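You operate a simulated robot arm through the tools that you are given. There is no shell and no other tool.

Carry out the task below with a simulated robot arm. There is one attempt and no reset: what you move stays moved.

JOB
Level the orange and the blue bundle from the bundle rack.
Fine: three taps each on the levelling stand; hang both back; leave the third bundle as it is.

Only the result counts: the job must be done as asked and must still hold three seconds after the hand-in. Knocking over, shifting, dropping, spilling or breaking anything else fails it.

ROBOT AND FRAMES
A 7-joint arm with a two-finger parallel gripper, fixed in place. Base frame: the origin is at the foot of the arm, x ahead of it, y to its left, z up; the work surface is at about z = 0.85. Lengths are in m, angles in degrees, forces in N, time in s.
With the tool pointing down near the work surface it reaches from about 0.1 to 0.64 m from the base axis. Its first joint turns from -66.0 to 66.0 degrees. Payload 1.57 kg.
The tool frame sits at the grasp point between the pads (the TCP): z along the fingers, y along the line on which they close. The tips reach 0.03 m beyond it. Largest opening 0.08 m; finger width 0.017, thickness 0.012; the body of the gripper, 0.04 by 0.082 m, starts 0.08 m behind the TCP.
Orientation is that of the tool frame in the base frame, as a unit quaternion [x, y, z, w]. With the fingers straight down and closing along the base's y, the tool's x points along the base's -x, its y along +y and its z along -z.

CONTROLS
- The arm moves only by the tool servo_tool. Its argument "rows" is a list of rows, each a list of 6 numbers: the shift along the tool's x, y, z in m, then the turn, a rotation vector about the tool's x, y, z in degrees. In form: [[x, y, z, rx, ry, rz], ...]. A call has 1 to 20 rows; each row shifts and turns the commanded pose from where the row before left it, along the tool's axes as they then stand. "jaw" is the gripper command, from -1 (shut) to 1 (fully open), values between in proportion, set as the call begins (left out, the last holds). A row lasts 0.2 s, in which the tool goes at most 0.05 m and 8.6 degrees; a call with a longer step from one row to the next is refused whole, and so is a gripper value outside its range. A pose out of reach is approached as far as the arm can. The call stops where the force on the tool passes 90 N (or 10 N more than at its start, if that is more) or the arm is blocked; 0.2 s more then pass. Each finger travels about 0.072 m/s and halts on what it meets, pressing with about 32 N; the grip force reading is that of the motor and also rises with nothing between the fingers. The clock runs only during rows and for 0.2 s after the last one: add rows that do not move to give the fingers time. The reply holds the time, the measured pose of the TCP, the force on the tool along the base axes, the opening and the grip force, in the units named above and with some noise, with the torque about the TCP (base axes, N m) and any sound that the robot's microphone picked up.
- Cameras (640 x 400 px; columns grow to the right, rows downward): "scene" is fixed at [0.0351, 0.4159, 1.4316]; the picture's right is [-0.94, -0.34, 0.00], its down [-0.14, 0.39, -0.91] and it looks along [0.31, -0.86, -0.41] (base axes); focal length 317 px, centre (320, 200). "wrist" rides on the gripper at [0.072, -0.007, -0.122] in the tool frame; the picture's right is [0.09, 1.00, 0.00], its down [-0.84, 0.08, -0.54] and it looks along [-0.54, 0.05, 0.84] (tool axes); focal length 238 px, centre (320, 200). There is no depth. A picture from a camera that has moved, and an enlarged one, comes with that camera's place and axes in the base frame and with its lens. The place of the scene camera against the robot may be out by one fixed shift of up to 0.012 m in any direction.
- capture(camera): a new picture of that camera. No time passes.
- inspect(camera, box): a new picture of the part [left, top, right, bottom] of that camera's present view, enlarged. No time passes.
- finish_job(): hands the job in; it is judged then, once.

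Nothing tells you positions but the pictures and the camera data. Unless the task says otherwise, let go and move clear before handing in.

The tools are called after "Call:" as a command line: name --pt "numbers of a row" for each row, then --argument value for the rest, lists and objects as JSON in quotes. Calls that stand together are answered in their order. servo_tool: Moves the arm, as the interface text tells. Its arguments: {"type":"object","properties":{"rows":{"type":"array"},"jaw":{"type":"number"}},"required":["rows"]} The other tools are called the same way: capture (camera) takes a picture; inspect (camera, box) takes an enlarged picture of a part of a camera's view; finish_job () hands the job in.

At the start:

```text
time_s: 0.0
eef_pos: [0.3515, -0.1644, 1.1807]
orientation: [0.0, 1.0, 0.0, -0.001]
wrist_force: [0.5, 0.0, 0.4]
torque: [-0.03, 0.0, -0.03]
opening: 0.0801
finger_force: 0.0
```

scene: 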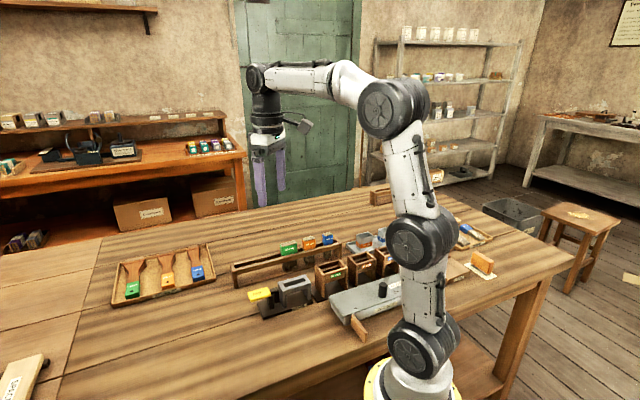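
wrist: 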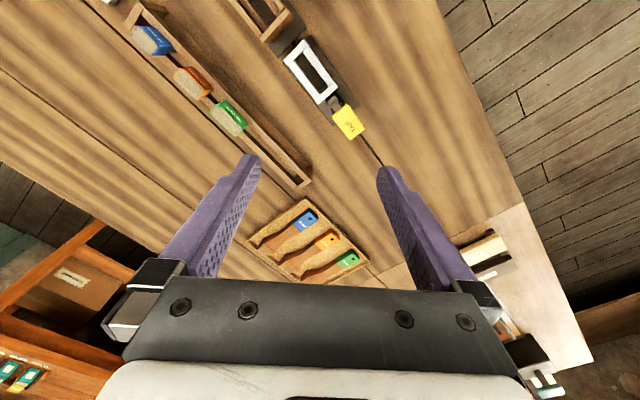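

I see a workbench with a rack holding green, orange and blue items, a tray with three similar coloured tools, a grey stand with a yellow tag, and some boxes. I'll take enlarged pictures before moving.

Call:
inspect --camera "scene" --box '[220, 210, 400, 330]'

Call:
inspect --camera "scene" --box '[100, 230, 260, 330]'

Call:
inspect --camera "scene" --box '[340, 200, 520, 320]'

Call:
inspect --camera "wrist" --box '[100, 0, 420, 200]'

Call:
inspect --camera "scene" --box '[0, 320, 160, 400]'

```text
3.33 times, centred on (310, 270) of scene
camera zoom: at [0.0351, 0.4159, 1.4316], right [-0.94, -0.34, 0.0], down [-0.14, 0.39, -0.91], along [0.31, -0.86, -0.41], focal length 1056 px, centre (353, -33)
```

zoom: 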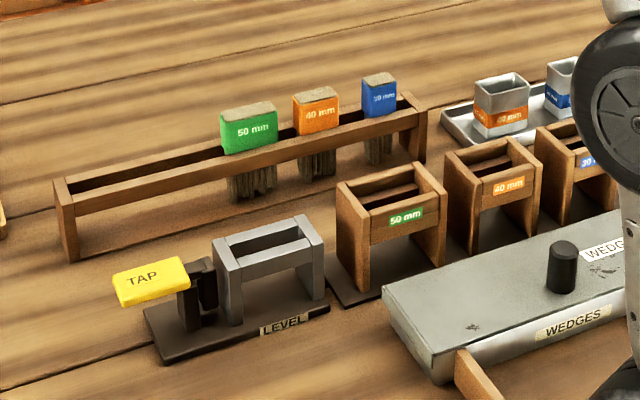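

```text
4.00 times, centred on (180, 280) of scene
camera zoom: at [0.0351, 0.4159, 1.4316], right [-0.94, -0.34, 0.0], down [-0.14, 0.39, -0.91], along [0.31, -0.86, -0.41], focal length 1267 px, centre (880, -120)
```

zoom: 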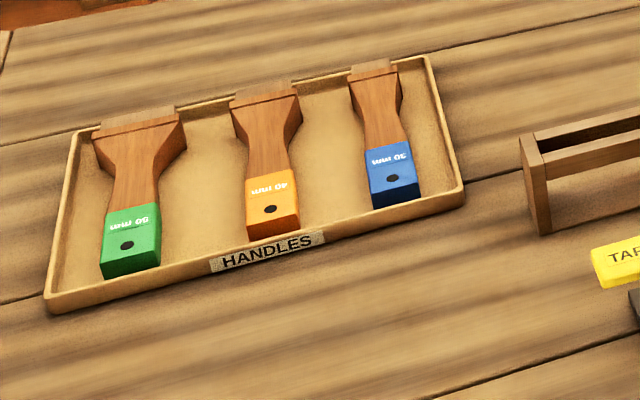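

```text
3.33 times, centred on (430, 260) of scene
camera zoom: at [0.0351, 0.4159, 1.4316], right [-0.94, -0.34, 0.0], down [-0.14, 0.39, -0.91], along [0.31, -0.86, -0.41], focal length 1056 px, centre (-47, 0)
```

zoom: 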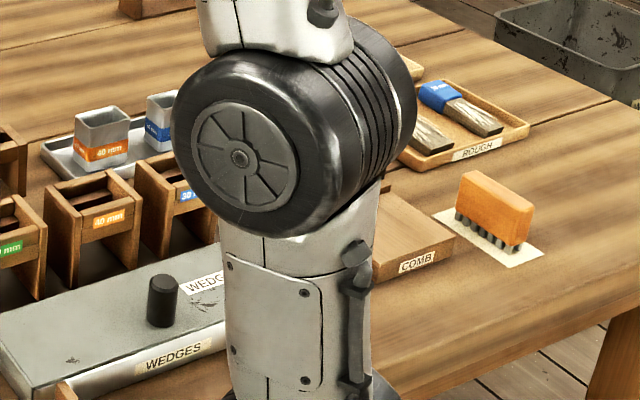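

```text
2.00 times, centred on (260, 100) of wrist
camera zoom: at [0.2806, -0.1713, 1.3012], right [-0.09, 1.0, 0.0], down [0.84, 0.08, 0.54], along [0.54, 0.05, -0.84], focal length 477 px, centre (440, 400)
```

zoom: 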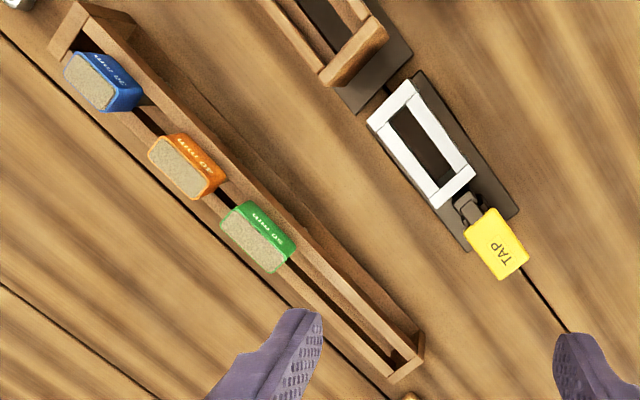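

```text
4.00 times, centred on (80, 360) of scene
camera zoom: at [0.0351, 0.4159, 1.4316], right [-0.94, -0.34, 0.0], down [-0.14, 0.39, -0.91], along [0.31, -0.86, -0.41], focal length 1267 px, centre (1280, -440)
```

zoom: 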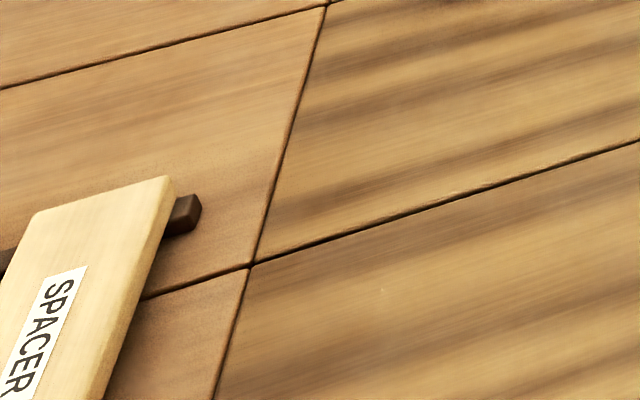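

The rack runs at about 45° in the base frame, with orange near (0.34, -0.35). The LEVEL stand is near (0.31, -0.18) and its TAP key near (0.38, -0.12). I'll turn the tool to line up with the rack and look again.

Call:
servo_tool --pt "0 0 0 0 0 -7.5" --pt "0 0 0 0 0 -7.5" --pt "0 0 0 0 0 -7.5" --pt "0 0 0 0 0 -7.5" --pt "0 0 0 0 0 -7.5" --pt "0 0 0 0 0 -7.5" --jaw 1

Call:
capture --camera "wrist"

```text
time_s: 1.4
eef_pos: [0.3516, -0.1643, 1.1801]
orientation: [-0.383, 0.924, 0.0, 0.001]
wrist_force: [-0.6, -0.2, -0.3]
torque: [0.0, -0.01, 0.01]
opening: 0.08
finger_force: 0.0
```

```text
taken
camera wrist: at [0.3066, -0.2204, 1.3012], right [-0.77, 0.64, 0.0], down [0.54, 0.65, 0.54], along [0.35, 0.42, -0.84], focal length 238 px, centre (320, 200)
```

wrist: 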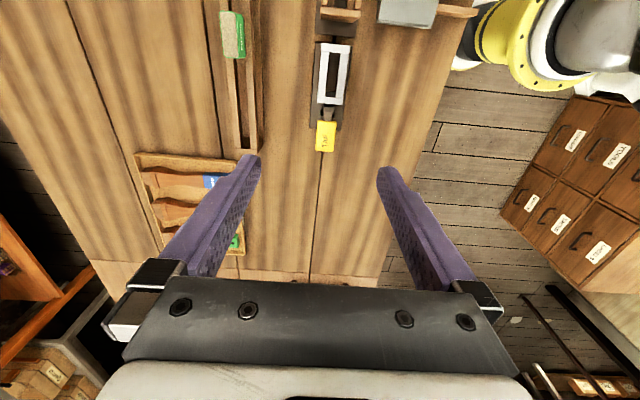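

The tool is now roughly aligned with the rack. I'll move above the orange bundle at z about 1.10 for a closer look.

Call:
servo_tool --pt "0.0232 -0.0205 0.0133 0 0 0" --pt "0.0232 -0.0205 0.0133 0 0 0" --pt "0.0232 -0.0205 0.0133 0 0 0" --pt "0.0232 -0.0205 0.0133 0 0 0" --pt "0.0232 -0.0205 0.0133 0 0 0" --pt "0.0232 -0.0205 0.0133 0 0 0" --pt "0 0 0 0 0 0"

Call:
capture --camera "wrist"

Call:
inspect --camera "wrist" --box '[200, 0, 440, 150]'

Call:
capture --camera "scene"

```text
time_s: 3.0
eef_pos: [0.3396, -0.3482, 1.1007]
orientation: [-0.382, 0.924, 0.0, 0.001]
wrist_force: [-0.4, -0.2, 0.1]
torque: [0.0, -0.01, 0.0]
opening: 0.0802
finger_force: 0.1
```

```text
taken
camera wrist: at [0.2948, -0.4052, 1.2213], right [-0.77, 0.64, 0.0], down [0.54, 0.65, 0.54], along [0.35, 0.42, -0.84], focal length 238 px, centre (320, 200)
```

wrist: 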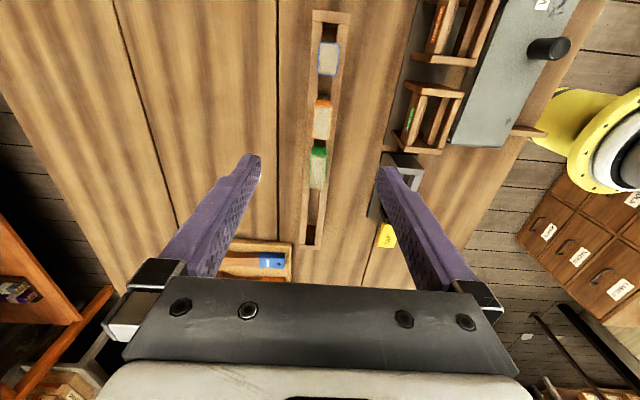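

```text
2.67 times, centred on (320, 75) of wrist
camera zoom: at [0.2948, -0.4052, 1.2213], right [-0.77, 0.64, 0.0], down [0.54, 0.65, 0.54], along [0.35, 0.42, -0.84], focal length 636 px, centre (320, 533)
```

zoom: 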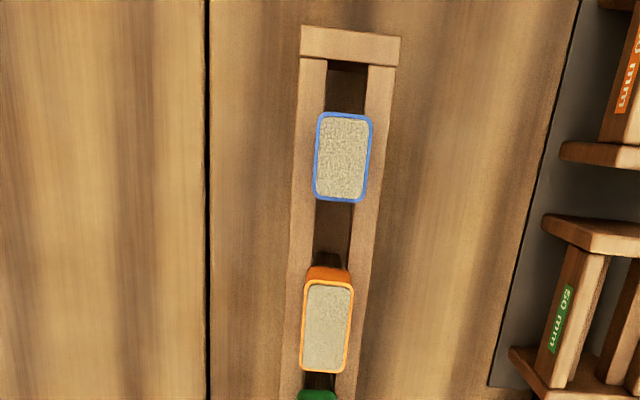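

```text
taken
```

scene: 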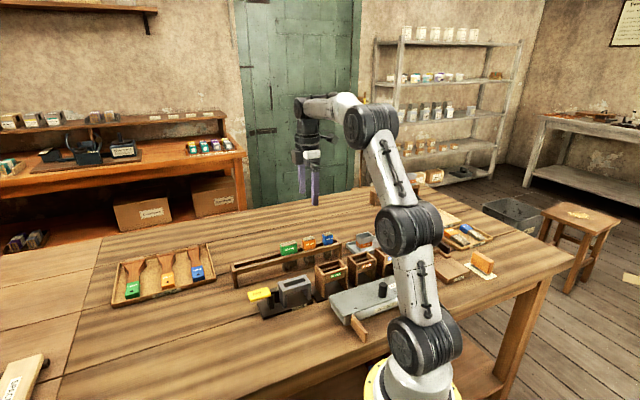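

Orange's ferrule measures about 40 x 22 mm, its top is near z 0.939, and it sits on rails about 39 mm wide overall. Next I'll look at the levelling stand from above.

Call:
servo_tool --pt "-0.0195 0.0272 0 0 0 0" --pt "-0.0195 0.0272 0 0 0 0" --pt "-0.0195 0.0272 0 0 0 0" --pt "-0.0195 0.0272 0 0 0 0" --pt "-0.0195 0.0272 0 0 0 0" --pt "0 0 0 0 0 0"

Call:
capture --camera "wrist"

Call:
inspect --camera "wrist" --box '[230, 40, 410, 240]'

Call:
inspect --camera "scene" --box '[240, 260, 340, 330]'

Call:
inspect --camera "scene" --box '[260, 220, 360, 280]'

```text
time_s: 4.4
eef_pos: [0.3128, -0.1836, 1.102]
orientation: [-0.381, 0.924, 0.0, 0.0]
wrist_force: [-0.2, 0.2, -0.4]
torque: [-0.03, -0.06, -0.01]
opening: 0.0801
finger_force: 0.1
```

```text
taken
camera wrist: at [0.2679, -0.2403, 1.2212], right [-0.77, 0.64, 0.0], down [0.54, 0.65, 0.54], along [0.35, 0.42, -0.84], focal length 238 px, centre (320, 200)
```

wrist: 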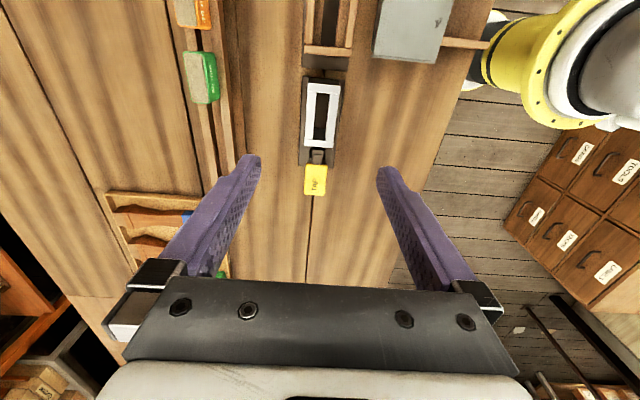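

```text
2.00 times, centred on (320, 140) of wrist
camera zoom: at [0.2679, -0.2403, 1.2212], right [-0.77, 0.64, 0.0], down [0.54, 0.65, 0.54], along [0.35, 0.42, -0.84], focal length 477 px, centre (320, 320)
```

zoom: 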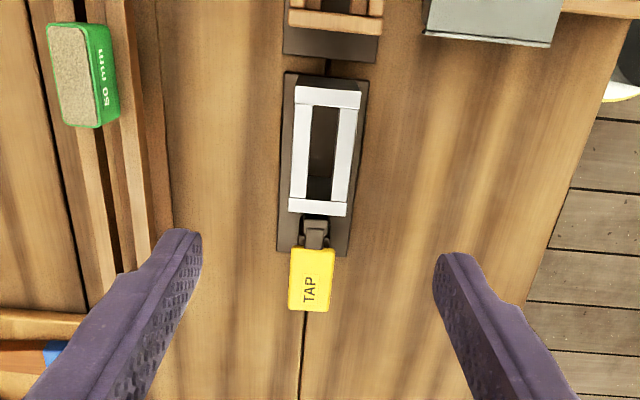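

```text
5.71 times, centred on (290, 295) of scene
camera zoom: at [0.0351, 0.4159, 1.4316], right [-0.94, -0.34, 0.0], down [-0.14, 0.39, -0.91], along [0.31, -0.86, -0.41], focal length 1810 px, centre (491, -343)
```

zoom: 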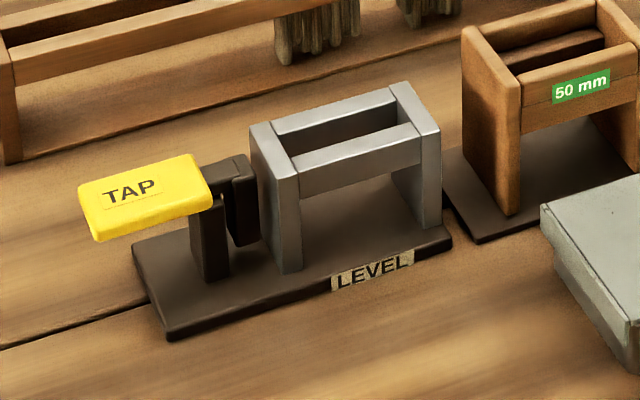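

```text
6.40 times, centred on (310, 250) of scene
camera zoom: at [0.0351, 0.4159, 1.4316], right [-0.94, -0.34, 0.0], down [-0.14, 0.39, -0.91], along [0.31, -0.86, -0.41], focal length 2028 px, centre (384, -120)
```

zoom: 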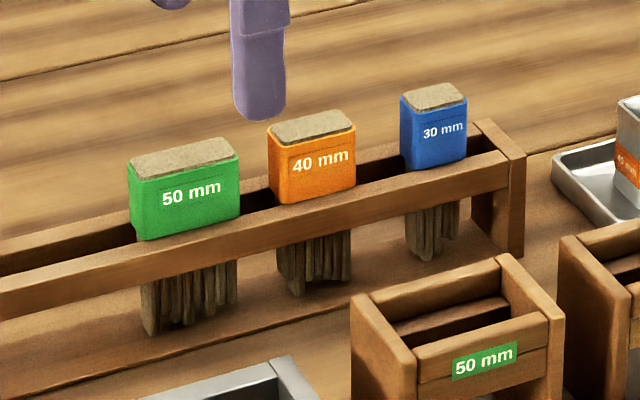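

The stand's slot is centred near (0.314, -0.182), with its rails near z 0.91 and at the same 45° as the rack. I'll go back over orange, lower down, to refine its position.

Call:
servo_tool --pt "0.0157 -0.02235 0 0 0 0" --pt "0.0157 -0.02235 0 0 0 0" --pt "0.0157 -0.02235 0.0 0 0 0" --pt "0.0157 -0.02235 0.0 0 0 0" --pt "0.0157 -0.02235 0.0 0 0 0" --pt "0.0157 -0.02235 0.0 0 0 0" --pt "0 0 0.041 0 0 0" --pt "0 0 0.041 0 0 0" --pt "0 0 0 0 0 0"

Call:
capture --camera "wrist"

Call:
inspect --camera "wrist" --box '[240, 60, 400, 180]'

Call:
inspect --camera "scene" --box '[260, 190, 370, 270]'

```text
time_s: 6.4
eef_pos: [0.3405, -0.3463, 1.0178]
orientation: [-0.384, 0.924, 0.0, -0.001]
wrist_force: [0.5, -0.4, 0.4]
torque: [0.0, -0.01, 0.02]
opening: 0.0801
finger_force: 0.0
```

```text
taken
camera wrist: at [0.2955, -0.4017, 1.1387], right [-0.77, 0.64, 0.0], down [0.54, 0.65, 0.54], along [0.35, 0.42, -0.84], focal length 238 px, centre (320, 200)
```

wrist: 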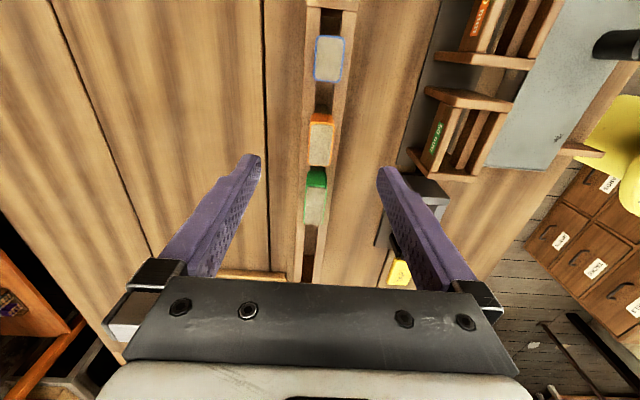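

```text
3.33 times, centred on (320, 120) of wrist
camera zoom: at [0.2955, -0.4017, 1.1387], right [-0.77, 0.64, 0.0], down [0.54, 0.65, 0.54], along [0.35, 0.42, -0.84], focal length 794 px, centre (320, 467)
```

zoom: 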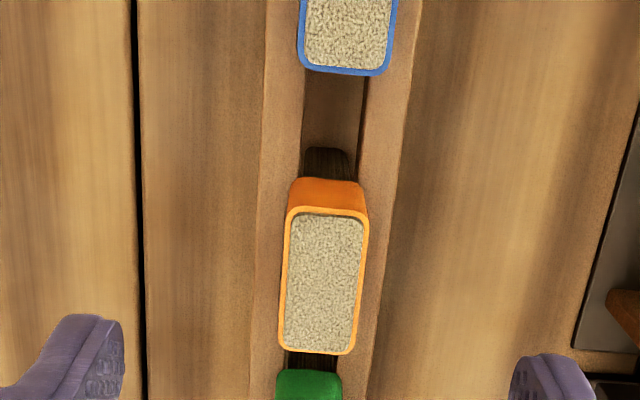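

```text
5.00 times, centred on (315, 230) of scene
camera zoom: at [0.0351, 0.4159, 1.4316], right [-0.94, -0.34, 0.0], down [-0.14, 0.39, -0.91], along [0.31, -0.86, -0.41], focal length 1584 px, centre (345, 50)
```

zoom: 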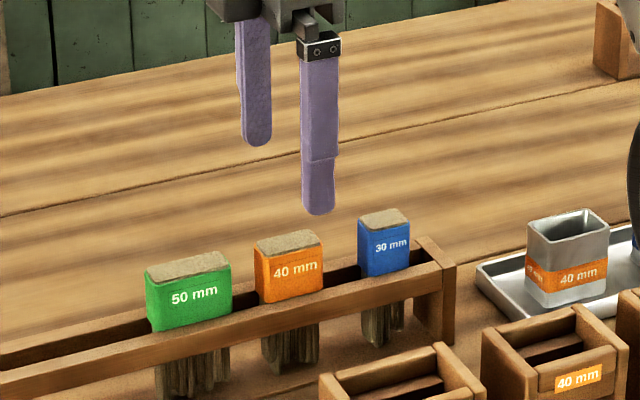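

Orange sits directly below the TCP. I'll lower until the fingertips are just above rail level and check before closing.

Call:
servo_tool --pt "0 0 0.024 0 0 0" --pt "0 0 0.024 0 0 0" --pt "0 0 0.024 0 0 0" --pt "0 0 0 0 0 0"

Call:
inspect --camera "wrist" --box '[220, 80, 420, 220]'

Call:
inspect --camera "scene" --box '[260, 200, 370, 280]'

```text
time_s: 7.4
eef_pos: [0.3415, -0.3463, 0.9462]
orientation: [-0.381, 0.924, 0.0, -0.001]
wrist_force: [0.3, 0.4, 0.1]
torque: [-0.01, 0.01, 0.04]
opening: 0.0799
finger_force: 0.0
```

```text
2.86 times, centred on (320, 150) of wrist
camera zoom: at [0.2954, -0.402, 1.0669], right [-0.77, 0.64, 0.0], down [0.54, 0.65, 0.54], along [0.35, 0.42, -0.84], focal length 681 px, centre (320, 343)
```

zoom: 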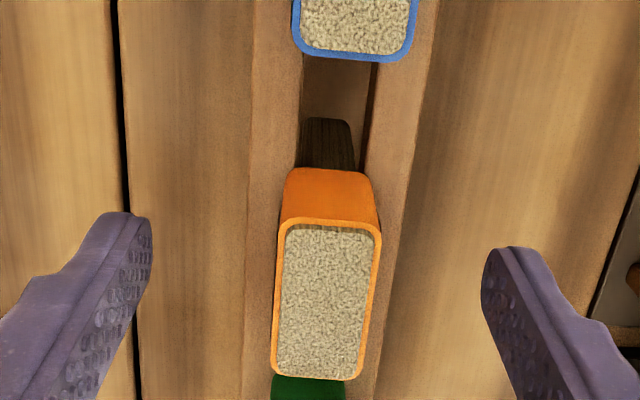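

```text
5.00 times, centred on (315, 240) of scene
camera zoom: at [0.0351, 0.4159, 1.4316], right [-0.94, -0.34, 0.0], down [-0.14, 0.39, -0.91], along [0.31, -0.86, -0.41], focal length 1584 px, centre (345, 0)
```

zoom: 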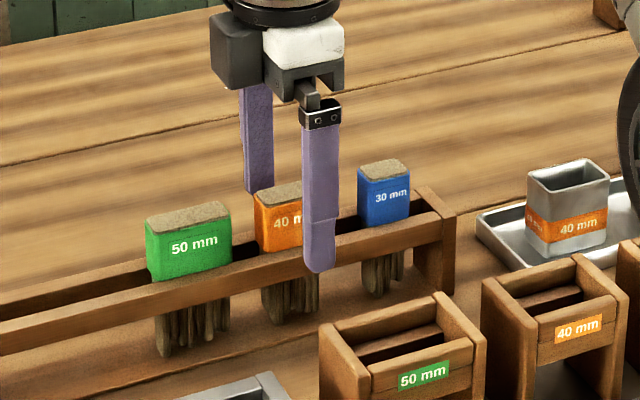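

The fingers straddle orange with tips about 1 cm above the rails. I'll go 3 mm lower and close.

Call:
servo_tool --pt "0 0 0.003 0 0 0" --pt "0 0 0 0 0 0"

Call:
servo_tool --pt "0 0 0 0 0 0" --pt "0 0 0 0 0 0" --pt "0 0 0 0 0 0" --pt "0 0 0 0 0 0" --jaw -1

Call:
inspect --camera "wrist" --box '[220, 80, 420, 220]'

Call:
inspect --camera "scene" --box '[260, 200, 370, 280]'

```text
time_s: 8.0
eef_pos: [0.341, -0.3457, 0.9434]
orientation: [-0.383, 0.924, 0.0, 0.0]
wrist_force: [0.6, -0.4, 0.2]
torque: [-0.03, 0.01, -0.01]
opening: 0.0802
finger_force: 0.1
```

```text
time_s: 9.0
eef_pos: [0.3408, -0.3459, 0.9441]
orientation: [-0.382, 0.924, 0.001, -0.001]
wrist_force: [-3.0, 4.3, 2.4]
torque: [0.1, 0.09, -0.01]
opening: 0.0203
finger_force: 32.0
```

```text
2.86 times, centred on (320, 150) of wrist
camera zoom: at [0.2951, -0.4018, 1.0643], right [-0.77, 0.64, 0.0], down [0.54, 0.65, 0.54], along [0.35, 0.42, -0.84], focal length 681 px, centre (320, 343)
```

zoom: 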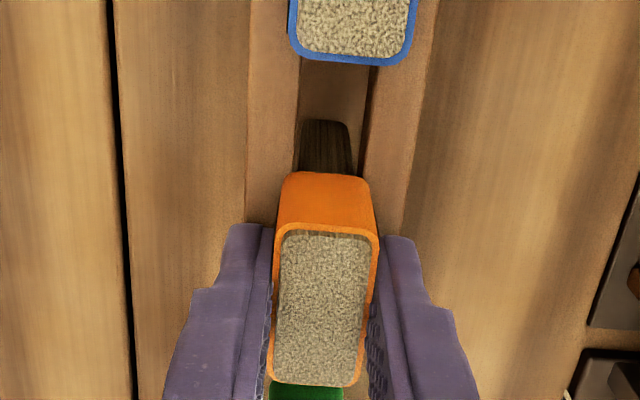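

```text
5.00 times, centred on (315, 240) of scene
camera zoom: at [0.035, 0.416, 1.4316], right [-0.94, -0.34, 0.0], down [-0.14, 0.39, -0.91], along [0.31, -0.86, -0.41], focal length 1584 px, centre (345, 0)
```

zoom: 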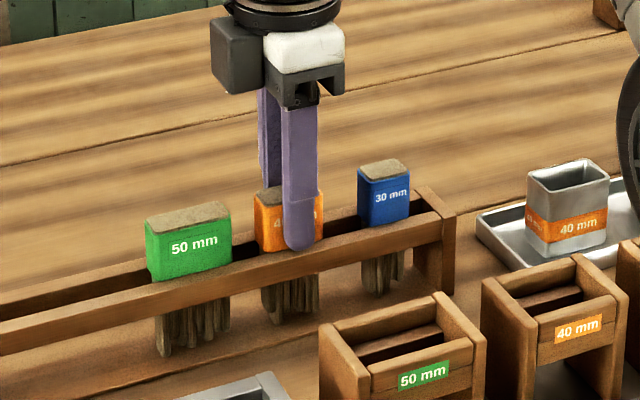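

Orange is gripped with the opening at 20 mm. I'll lift it straight up.

Call:
servo_tool --pt "0 0 -0.01 0 0 0" --pt "0 0 -0.02 0 0 0" --pt "0 0 -0.025 0 0 0" --pt "0 0 -0.025 0 0 0" --pt "0 0 -0.02 0 0 0" --pt "0 0 0 0 0 0"

Call:
inspect --camera "scene" --box '[260, 170, 370, 270]'

Call:
inspect --camera "wrist" --box '[220, 60, 420, 220]'

```text
time_s: 10.4
eef_pos: [0.3406, -0.347, 1.0446]
orientation: [-0.384, 0.924, 0.0, 0.0]
wrist_force: [0.3, -0.3, -0.1]
torque: [0.0, 0.01, 0.0]
opening: 0.0202
finger_force: 31.9
```

```text
4.00 times, centred on (315, 220) of scene
camera zoom: at [0.0351, 0.4159, 1.4316], right [-0.94, -0.34, 0.0], down [-0.14, 0.39, -0.91], along [0.31, -0.86, -0.41], focal length 1267 px, centre (340, 120)
```

zoom: 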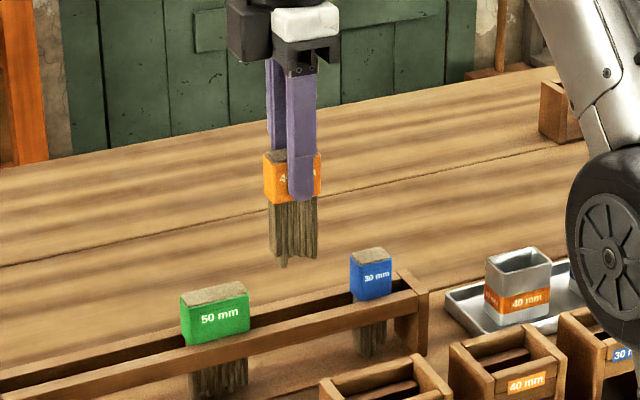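

```text
2.50 times, centred on (320, 140) of wrist
camera zoom: at [0.2956, -0.4019, 1.1646], right [-0.77, 0.64, 0.0], down [0.54, 0.65, 0.54], along [0.35, 0.42, -0.84], focal length 596 px, centre (320, 350)
```

zoom: 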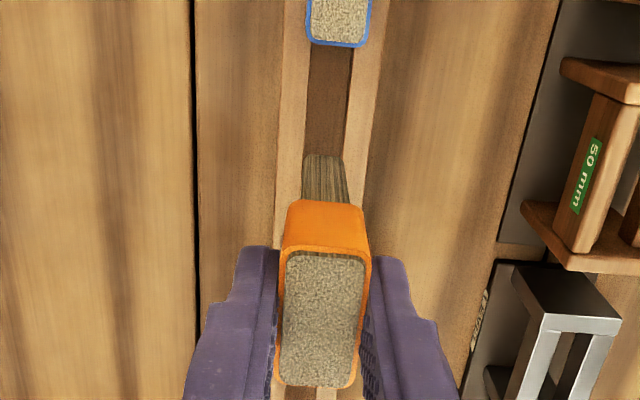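

The bundle is held straight with about 45 mm of uneven bristle hanging below it. I'll carry it over the stand at a safe height.

Call:
servo_tool --pt "0 0 -0.025 0 0 0" --pt "-0.0163 0.0226 0 0 0 0" --pt "-0.0163 0.0226 0 0 0 0" --pt "-0.0163 0.0226 0 0 0 0" --pt "-0.0163 0.0226 0 0 0 0" --pt "-0.0163 0.0226 0 0 0 0" --pt "-0.0163 0.0226 0 0 0 0" --pt "0 0 0 0 0 0"

Call:
inspect --camera "wrist" --box '[220, 40, 420, 240]'

Call:
inspect --camera "scene" --box '[240, 200, 360, 320]'

```text
time_s: 12.2
eef_pos: [0.3145, -0.1812, 1.0693]
orientation: [-0.382, 0.924, -0.001, 0.0]
wrist_force: [-0.4, 0.5, 0.4]
torque: [0.02, 0.02, -0.02]
opening: 0.0202
finger_force: 32.0
```

```text
2.00 times, centred on (320, 140) of wrist
camera zoom: at [0.2689, -0.2365, 1.1887], right [-0.77, 0.64, 0.0], down [0.54, 0.65, 0.54], along [0.35, 0.42, -0.84], focal length 477 px, centre (320, 320)
```

zoom: 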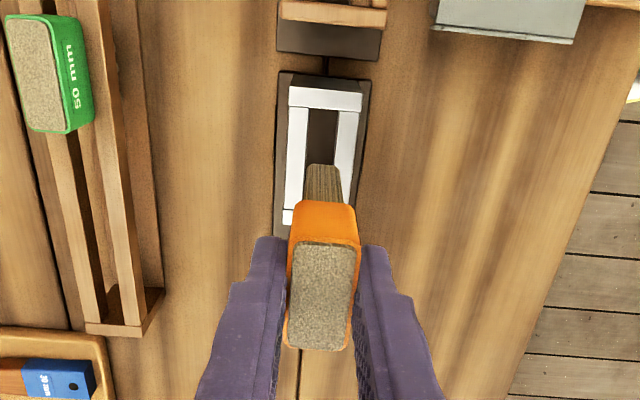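

```text
3.33 times, centred on (300, 260) of scene
camera zoom: at [0.0351, 0.4159, 1.4316], right [-0.94, -0.34, 0.0], down [-0.14, 0.39, -0.91], along [0.31, -0.86, -0.41], focal length 1056 px, centre (387, 0)
```

zoom: 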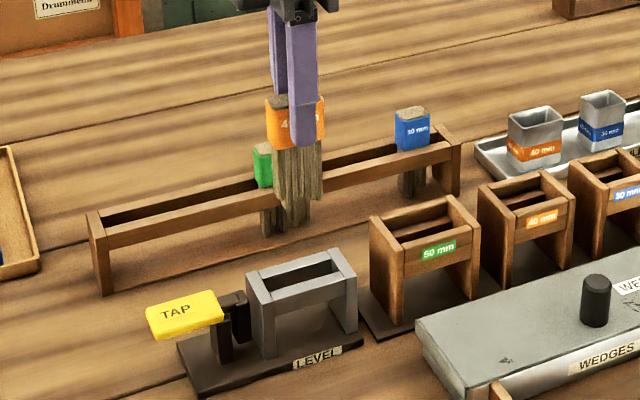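

I'm over the stand and the slot is within about 1 mm of the TCP. I'll go down to just above the frame and check the alignment up close.

Call:
servo_tool --pt "0 0 0.025 0 0 0" --pt "0 0 0.025 0 0 0" --pt "0 0 0 0 0 0"

Call:
inspect --camera "wrist" --box '[270, 60, 370, 160]'

Call:
inspect --camera "scene" --box '[255, 230, 335, 310]'

```text
time_s: 13.0
eef_pos: [0.3139, -0.1802, 1.0192]
orientation: [-0.383, 0.924, 0.0, 0.0]
wrist_force: [-0.6, 0.1, -0.9]
torque: [0.0, 0.01, 0.03]
opening: 0.0203
finger_force: 32.5
```

```text
4.00 times, centred on (320, 110) of wrist
camera zoom: at [0.2686, -0.2365, 1.1386], right [-0.77, 0.64, 0.0], down [0.54, 0.65, 0.54], along [0.35, 0.42, -0.84], focal length 953 px, centre (320, 560)
```

zoom: 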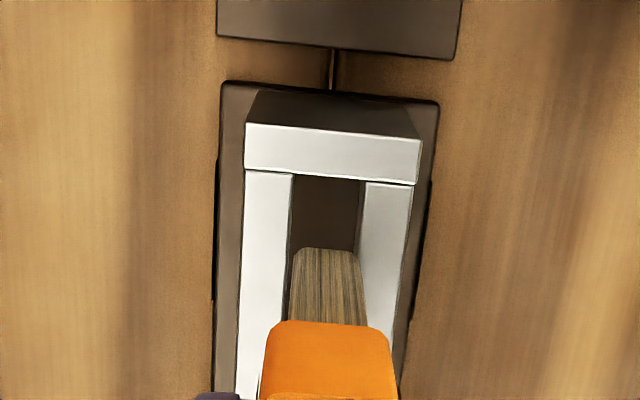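

```text
5.00 times, centred on (295, 270) of scene
camera zoom: at [0.0351, 0.4159, 1.4316], right [-0.94, -0.34, 0.0], down [-0.14, 0.39, -0.91], along [0.31, -0.86, -0.41], focal length 1584 px, centre (445, -150)
```

zoom: 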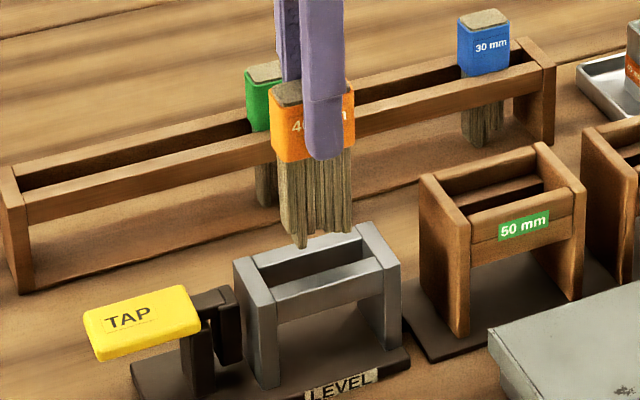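

The bristles line up with the slot and have about 1.5 mm of clearance each side. I'll lower slowly and watch the force.

Call:
servo_tool --pt "0 0 0.01 0 0 0" --pt "0 0 0.01 0 0 0" --pt "0 0 0.01 0 0 0" --pt "0 0 0.01 0 0 0" --pt "0 0 0 0 0 0"

Call:
inspect --camera "wrist" --box '[270, 60, 370, 160]'

Call:
inspect --camera "scene" --box '[255, 230, 335, 310]'

```text
time_s: 14.2
eef_pos: [0.3136, -0.1809, 0.9782]
orientation: [-0.383, 0.924, -0.001, 0.0]
wrist_force: [-0.5, -0.3, 0.4]
torque: [0.03, -0.02, 0.0]
opening: 0.0201
finger_force: 32.3
```

```text
4.00 times, centred on (320, 110) of wrist
camera zoom: at [0.2686, -0.2371, 1.0995], right [-0.77, 0.64, 0.0], down [0.54, 0.65, 0.54], along [0.35, 0.42, -0.84], focal length 953 px, centre (320, 560)
```

zoom: 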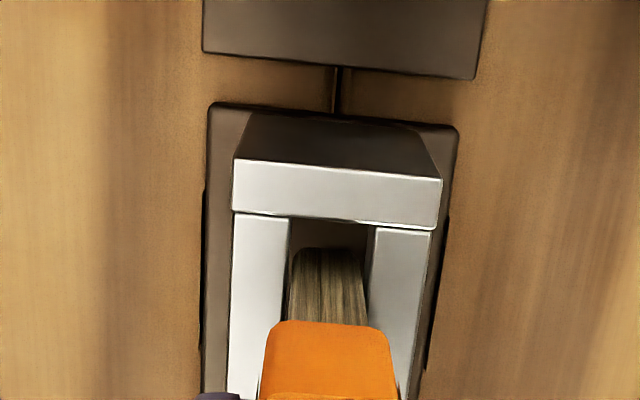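

```text
5.00 times, centred on (295, 270) of scene
camera zoom: at [0.0351, 0.4159, 1.4316], right [-0.94, -0.34, 0.0], down [-0.14, 0.39, -0.91], along [0.31, -0.86, -0.41], focal length 1584 px, centre (445, -150)
```

zoom: 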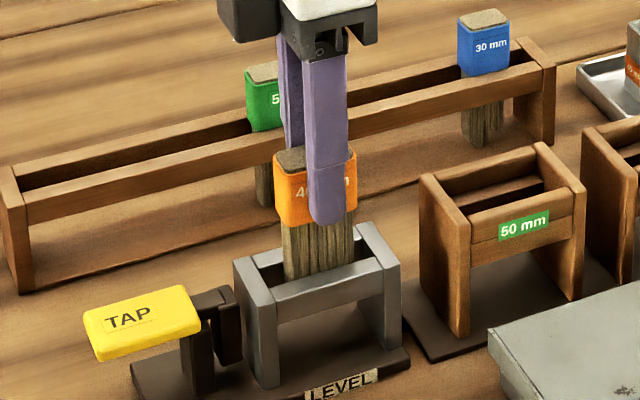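

The bristles are entering cleanly with no contact force. I'll continue down in finer steps.

Call:
servo_tool --pt "0 0 0.008 0 0 0" --pt "0 0 0.008 0 0 0" --pt "0 0 0.006 0 0 0" --pt "0 0 0.004 0 0 0" --pt "0 0 0 0 0 0"

Call:
inspect --camera "scene" --box '[255, 240, 335, 310]'

Call:
inspect --camera "wrist" --box '[270, 60, 370, 200]'

```text
time_s: 15.4
eef_pos: [0.3141, -0.1816, 0.9533]
orientation: [-0.383, 0.924, 0.0, 0.0]
wrist_force: [-0.1, -0.6, -0.7]
torque: [-0.03, 0.01, -0.01]
opening: 0.0201
finger_force: 32.0
```

```text
5.71 times, centred on (295, 275) of scene
camera zoom: at [0.0351, 0.4159, 1.4316], right [-0.94, -0.34, 0.0], down [-0.14, 0.39, -0.91], along [0.31, -0.86, -0.41], focal length 1810 px, centre (463, -229)
```

zoom: 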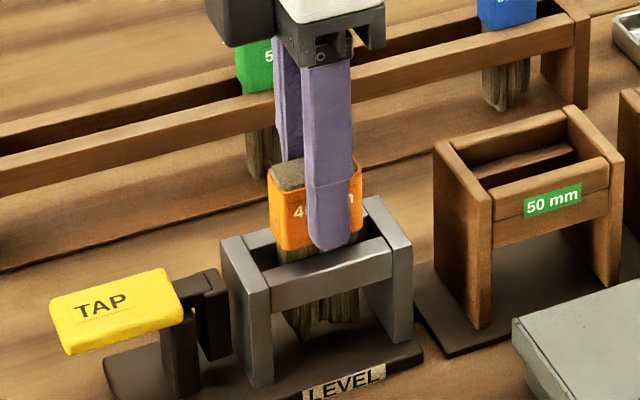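

```text
2.86 times, centred on (320, 130) of wrist
camera zoom: at [0.269, -0.2368, 1.0735], right [-0.77, 0.64, 0.0], down [0.54, 0.65, 0.54], along [0.35, 0.42, -0.84], focal length 681 px, centre (320, 400)
```

zoom: 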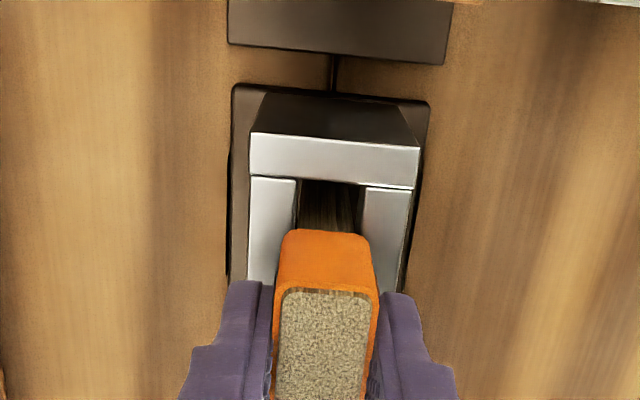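

The ferrule bottom is still a few mm above the rails, so I'll keep stepping down.

Call:
servo_tool --pt "0 0 0.002 0 0 0" --pt "0 0 0.002 0 0 0" --pt "0 0 0.002 0 0 0" --pt "0 0 0.001 0 0 0" --pt "0 0 0 0 0 0"

Call:
inspect --camera "scene" --box '[255, 240, 335, 310]'

```text
time_s: 16.6
eef_pos: [0.3144, -0.1816, 0.9476]
orientation: [-0.383, 0.924, -0.002, 0.001]
wrist_force: [-7.1, 1.6, 29.9]
torque: [0.17, 0.68, 0.03]
opening: 0.0202
finger_force: 31.8
```

```text
5.71 times, centred on (295, 275) of scene
camera zoom: at [0.0346, 0.4161, 1.4316], right [-0.94, -0.34, 0.0], down [-0.14, 0.39, -0.91], along [0.31, -0.86, -0.41], focal length 1810 px, centre (463, -229)
```

zoom: 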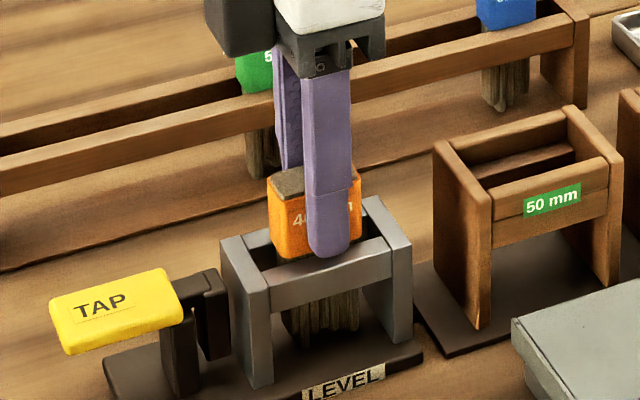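

The force reads 30 N upward, so it is seated. I'll ease up 1.5 mm and release gently.

Call:
servo_tool --pt "0 0 -0.0015 0 0 0" --pt "0 0 0 0 0 0"

Call:
inspect --camera "wrist" --box '[270, 60, 370, 200]'

```text
time_s: 17.2
eef_pos: [0.3145, -0.1824, 0.9474]
orientation: [-0.383, 0.924, -0.001, 0.001]
wrist_force: [-0.9, -0.9, 19.6]
torque: [-0.11, 0.22, -0.02]
opening: 0.0205
finger_force: 31.8
```

```text
2.86 times, centred on (320, 130) of wrist
camera zoom: at [0.2692, -0.2368, 1.0683], right [-0.77, 0.64, 0.0], down [0.54, 0.65, 0.54], along [0.35, 0.42, -0.84], focal length 681 px, centre (320, 400)
```

zoom: 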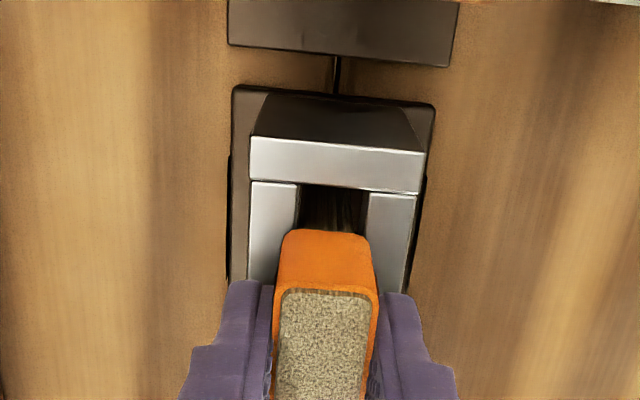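

Call:
servo_tool --pt "0 0 -0.0015 0 0 0" --pt "0 0 0 0 0 0"

Call:
inspect --camera "scene" --box '[265, 250, 325, 300]'

```text
time_s: 17.8
eef_pos: [0.3131, -0.1797, 0.9478]
orientation: [-0.382, 0.924, 0.001, -0.001]
wrist_force: [1.7, -0.2, 3.4]
torque: [-0.03, -0.17, -0.01]
opening: 0.0201
finger_force: 31.7
```

```text
8.00 times, centred on (295, 275) of scene
camera zoom: at [0.0351, 0.4159, 1.4316], right [-0.94, -0.34, 0.0], down [-0.14, 0.39, -0.91], along [0.31, -0.86, -0.41], focal length 2534 px, centre (520, -400)
```

zoom: 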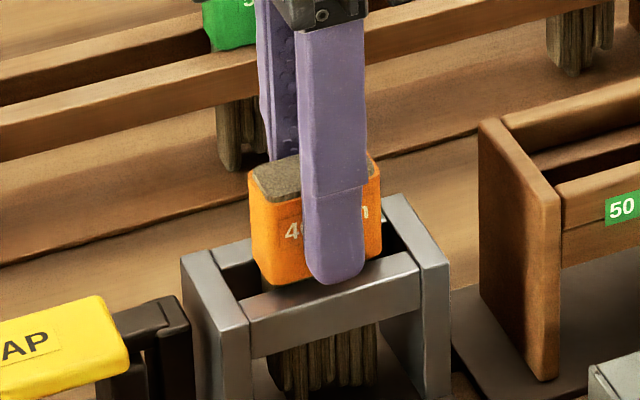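

Only 3 N remains, so I'll open the fingers and rise straight up.

Call:
servo_tool --pt "0 0 0 0 0 0" --pt "0 0 0 0 0 0" --pt "0 0 0 0 0 0" --pt "0 0 0 0 0 0" --jaw 0.5

Call:
inspect --camera "wrist" --box '[240, 60, 400, 240]'

Call:
inspect --camera "scene" --box '[265, 250, 325, 300]'

```text
time_s: 18.8
eef_pos: [0.3138, -0.1812, 0.9495]
orientation: [-0.382, 0.924, 0.0, 0.0]
wrist_force: [0.1, -1.1, -0.8]
torque: [0.03, 0.0, 0.02]
opening: 0.0601
finger_force: 0.0
```

```text
2.22 times, centred on (320, 150) of wrist
camera zoom: at [0.2688, -0.2366, 1.0696], right [-0.77, 0.64, 0.0], down [0.54, 0.65, 0.54], along [0.35, 0.42, -0.84], focal length 530 px, centre (320, 311)
```

zoom: 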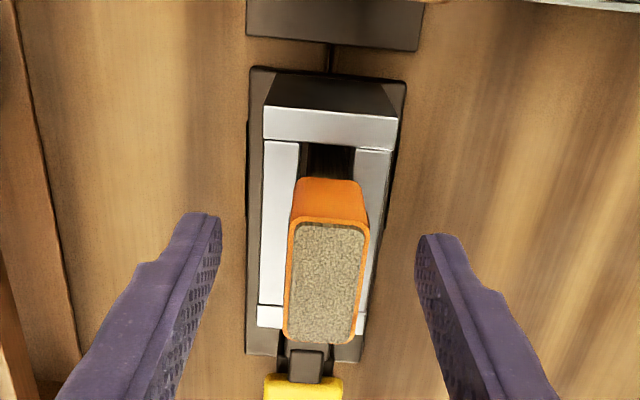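

```text
8.00 times, centred on (295, 275) of scene
camera zoom: at [0.0351, 0.4159, 1.4316], right [-0.94, -0.34, 0.0], down [-0.14, 0.39, -0.91], along [0.31, -0.86, -0.41], focal length 2534 px, centre (520, -400)
```

zoom: 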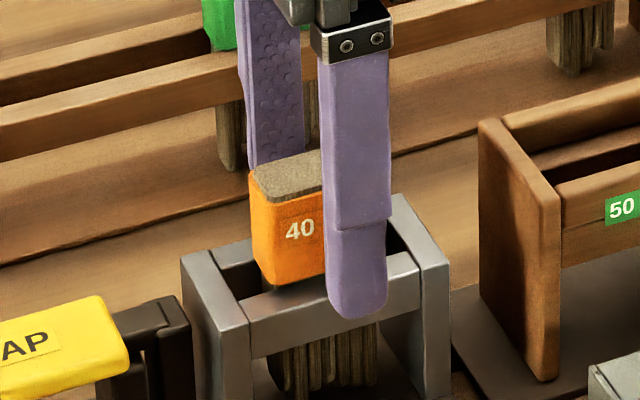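

Released, and the bundle stays put. I'll rise clear and check how it is seated.

Call:
servo_tool --pt "0 0 -0.015 0 0 0" --pt "0 0 -0.035 0 0 0" --pt "0 0 -0.045 0 0 0" --pt "0 0 0 0 0 0"

Call:
inspect --camera "wrist" --box '[260, 60, 380, 220]'

Call:
inspect --camera "scene" --box '[245, 250, 325, 310]'

```text
time_s: 19.8
eef_pos: [0.316, -0.1805, 1.0446]
orientation: [-0.383, 0.924, 0.0, 0.001]
wrist_force: [-0.4, 0.5, 0.4]
torque: [0.03, -0.02, 0.01]
opening: 0.0601
finger_force: 0.0
```

```text
2.50 times, centred on (320, 140) of wrist
camera zoom: at [0.2697, -0.2361, 1.1651], right [-0.77, 0.64, 0.0], down [0.54, 0.65, 0.54], along [0.35, 0.42, -0.84], focal length 596 px, centre (320, 350)
```

zoom: 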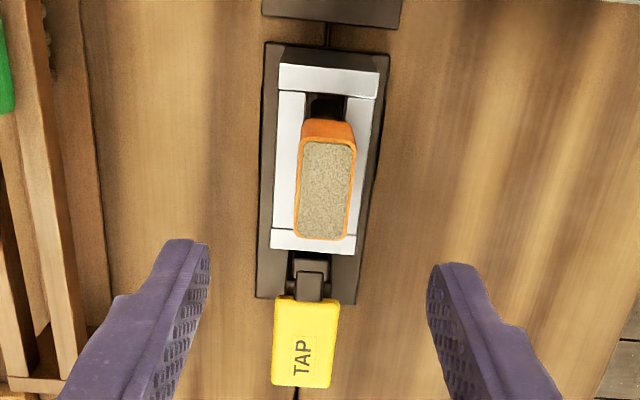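

```text
6.67 times, centred on (285, 280) of scene
camera zoom: at [0.0351, 0.4159, 1.4316], right [-0.94, -0.34, 0.0], down [-0.14, 0.39, -0.91], along [0.31, -0.86, -0.41], focal length 2112 px, centre (553, -333)
```

zoom: 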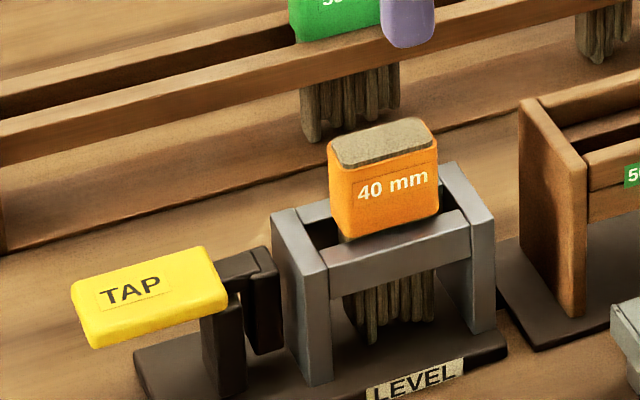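

The bundle sits upright in the stand. The TAP paddle is about 53 x 32 mm, centred near (0.381, -0.116), with its top near z 0.903. I'll close the fingers and hover above it.

Call:
servo_tool --pt "-0.0229 0 0 0 0 0" --pt "-0.0229 0 0 0 0 0" --pt "-0.0229 0 0 0 0 0" --pt "-0.0229 0 0 0 0 0" --pt "0 0 0.035 0 0 0" --pt "0 0 0.035 0 0 0" --pt "0 0 0 0 0 0" --jaw -1

Call:
inspect --camera "wrist" --box '[220, 60, 420, 260]'

Call:
inspect --camera "scene" --box '[225, 240, 325, 310]'

```text
time_s: 21.4
eef_pos: [0.3789, -0.1156, 0.9735]
orientation: [-0.383, 0.924, 0.0, 0.001]
wrist_force: [-0.3, 0.6, 0.3]
torque: [0.03, 0.0, 0.01]
opening: 0.0
finger_force: 21.1
```

```text
2.00 times, centred on (320, 160) of wrist
camera zoom: at [0.3336, -0.1717, 1.094], right [-0.77, 0.64, 0.0], down [0.54, 0.65, 0.54], along [0.35, 0.42, -0.84], focal length 477 px, centre (320, 280)
```

zoom: 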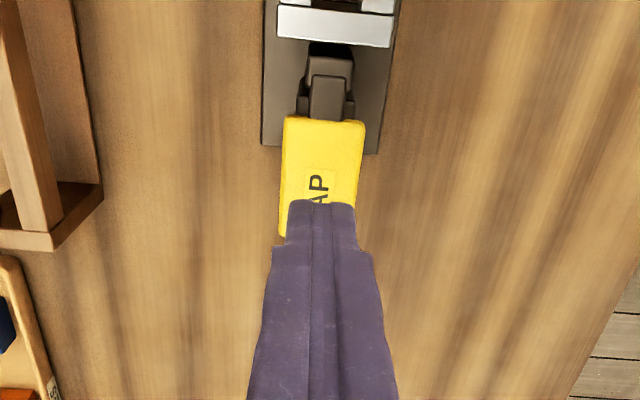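

```text
5.71 times, centred on (275, 275) of scene
camera zoom: at [0.0351, 0.4159, 1.4316], right [-0.94, -0.34, 0.0], down [-0.14, 0.39, -0.91], along [0.31, -0.86, -0.41], focal length 1810 px, centre (577, -229)
```

zoom: 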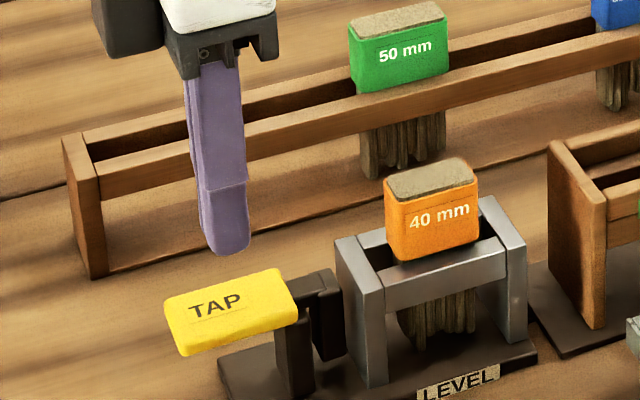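

The closed fingers are centred over the TAP paddle. I'll lower gently and watch force and sound.

Call:
servo_tool --pt "0 0 0.015 0 0 0" --pt "0 0 0.015 0 0 0" --pt "0 0 0.005 0 0 0" --pt "0 0 0 0 0 0"

Call:
servo_tool --pt "0 0 0.003 0 0 0" --pt "0 0 0 0 0 0"

Call:
servo_tool --pt "0 0 0.003 0 0 0" --pt "0 0 0 0 0 0"

Call:
inspect --camera "scene" --box '[225, 240, 325, 310]'

```text
time_s: 22.4
eef_pos: [0.3788, -0.1147, 0.9396]
orientation: [-0.382, 0.924, -0.001, 0.001]
wrist_force: [1.1, 1.1, 2.6]
torque: [-0.01, -0.02, 0.0]
opening: 0.0001
finger_force: 20.6
```

```text
time_s: 23.0
eef_pos: [0.3801, -0.1157, 0.9362]
orientation: [-0.383, 0.924, 0.0, 0.0]
wrist_force: [2.0, 4.4, 6.3]
torque: [0.09, -0.02, 0.0]
opening: 0.0
finger_force: 21.2
heard: click
```

```text
time_s: 23.6
eef_pos: [0.3792, -0.1166, 0.9368]
orientation: [-0.383, 0.924, -0.002, 0.002]
wrist_force: [-10.2, 8.0, 42.5]
torque: [0.02, 0.59, -0.06]
opening: 0.0
finger_force: 21.2
```

```text
5.71 times, centred on (275, 275) of scene
camera zoom: at [0.0343, 0.4163, 1.4315], right [-0.94, -0.34, 0.0], down [-0.14, 0.39, -0.91], along [0.31, -0.86, -0.41], focal length 1810 px, centre (577, -229)
```

zoom: 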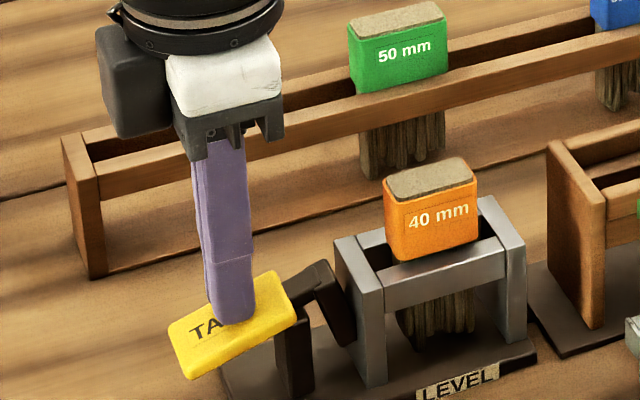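

I heard a click at about z 0.936, where the paddle reaches its stop. That is tap one, so I'll lift and confirm the paddle returns.

Call:
servo_tool --pt "0 0 -0.006 0 0 0" --pt "0 0 -0.012 0 0 0" --pt "0 0 -0.002 0 0 0" --pt "0 0 0 0 0 0" --pt "0 0 0 0 0 0"

Call:
inspect --camera "scene" --box '[225, 240, 325, 310]'

```text
time_s: 24.8
eef_pos: [0.3798, -0.1162, 0.9545]
orientation: [-0.383, 0.924, 0.0, 0.0]
wrist_force: [-0.5, -0.5, 0.2]
torque: [0.02, 0.0, -0.01]
opening: 0.0
finger_force: 21.3
```

```text
5.71 times, centred on (275, 275) of scene
camera zoom: at [0.0351, 0.4159, 1.4316], right [-0.94, -0.34, 0.0], down [-0.14, 0.39, -0.91], along [0.31, -0.86, -0.41], focal length 1810 px, centre (577, -229)
```

zoom: 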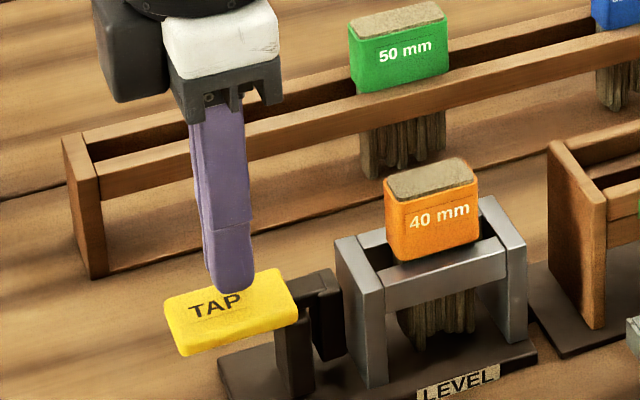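

The paddle returned. Second tap now.

Call:
servo_tool --pt "0 0 0.01 0 0 0" --pt "0 0 0.004 0 0 0" --pt "0 0 0.003 0 0 0" --pt "0 0 0 0 0 0"

Call:
servo_tool --pt "0 0 -0.006 0 0 0" --pt "0 0 -0.011 0 0 0" --pt "0 0 0 0 0 0" --pt "0 0 0 0 0 0" --pt "0 0 0 0 0 0"

```text
time_s: 25.8
eef_pos: [0.3804, -0.1158, 0.938]
orientation: [-0.383, 0.924, 0.0, 0.001]
wrist_force: [1.9, 2.1, 4.3]
torque: [0.03, -0.04, -0.01]
opening: 0.0
finger_force: 21.5
heard: click
```

```text
time_s: 27.0
eef_pos: [0.3792, -0.1155, 0.9527]
orientation: [-0.383, 0.924, 0.001, 0.0]
wrist_force: [-0.5, -0.5, -0.4]
torque: [-0.04, 0.01, 0.0]
opening: 0.0
finger_force: 20.9
```

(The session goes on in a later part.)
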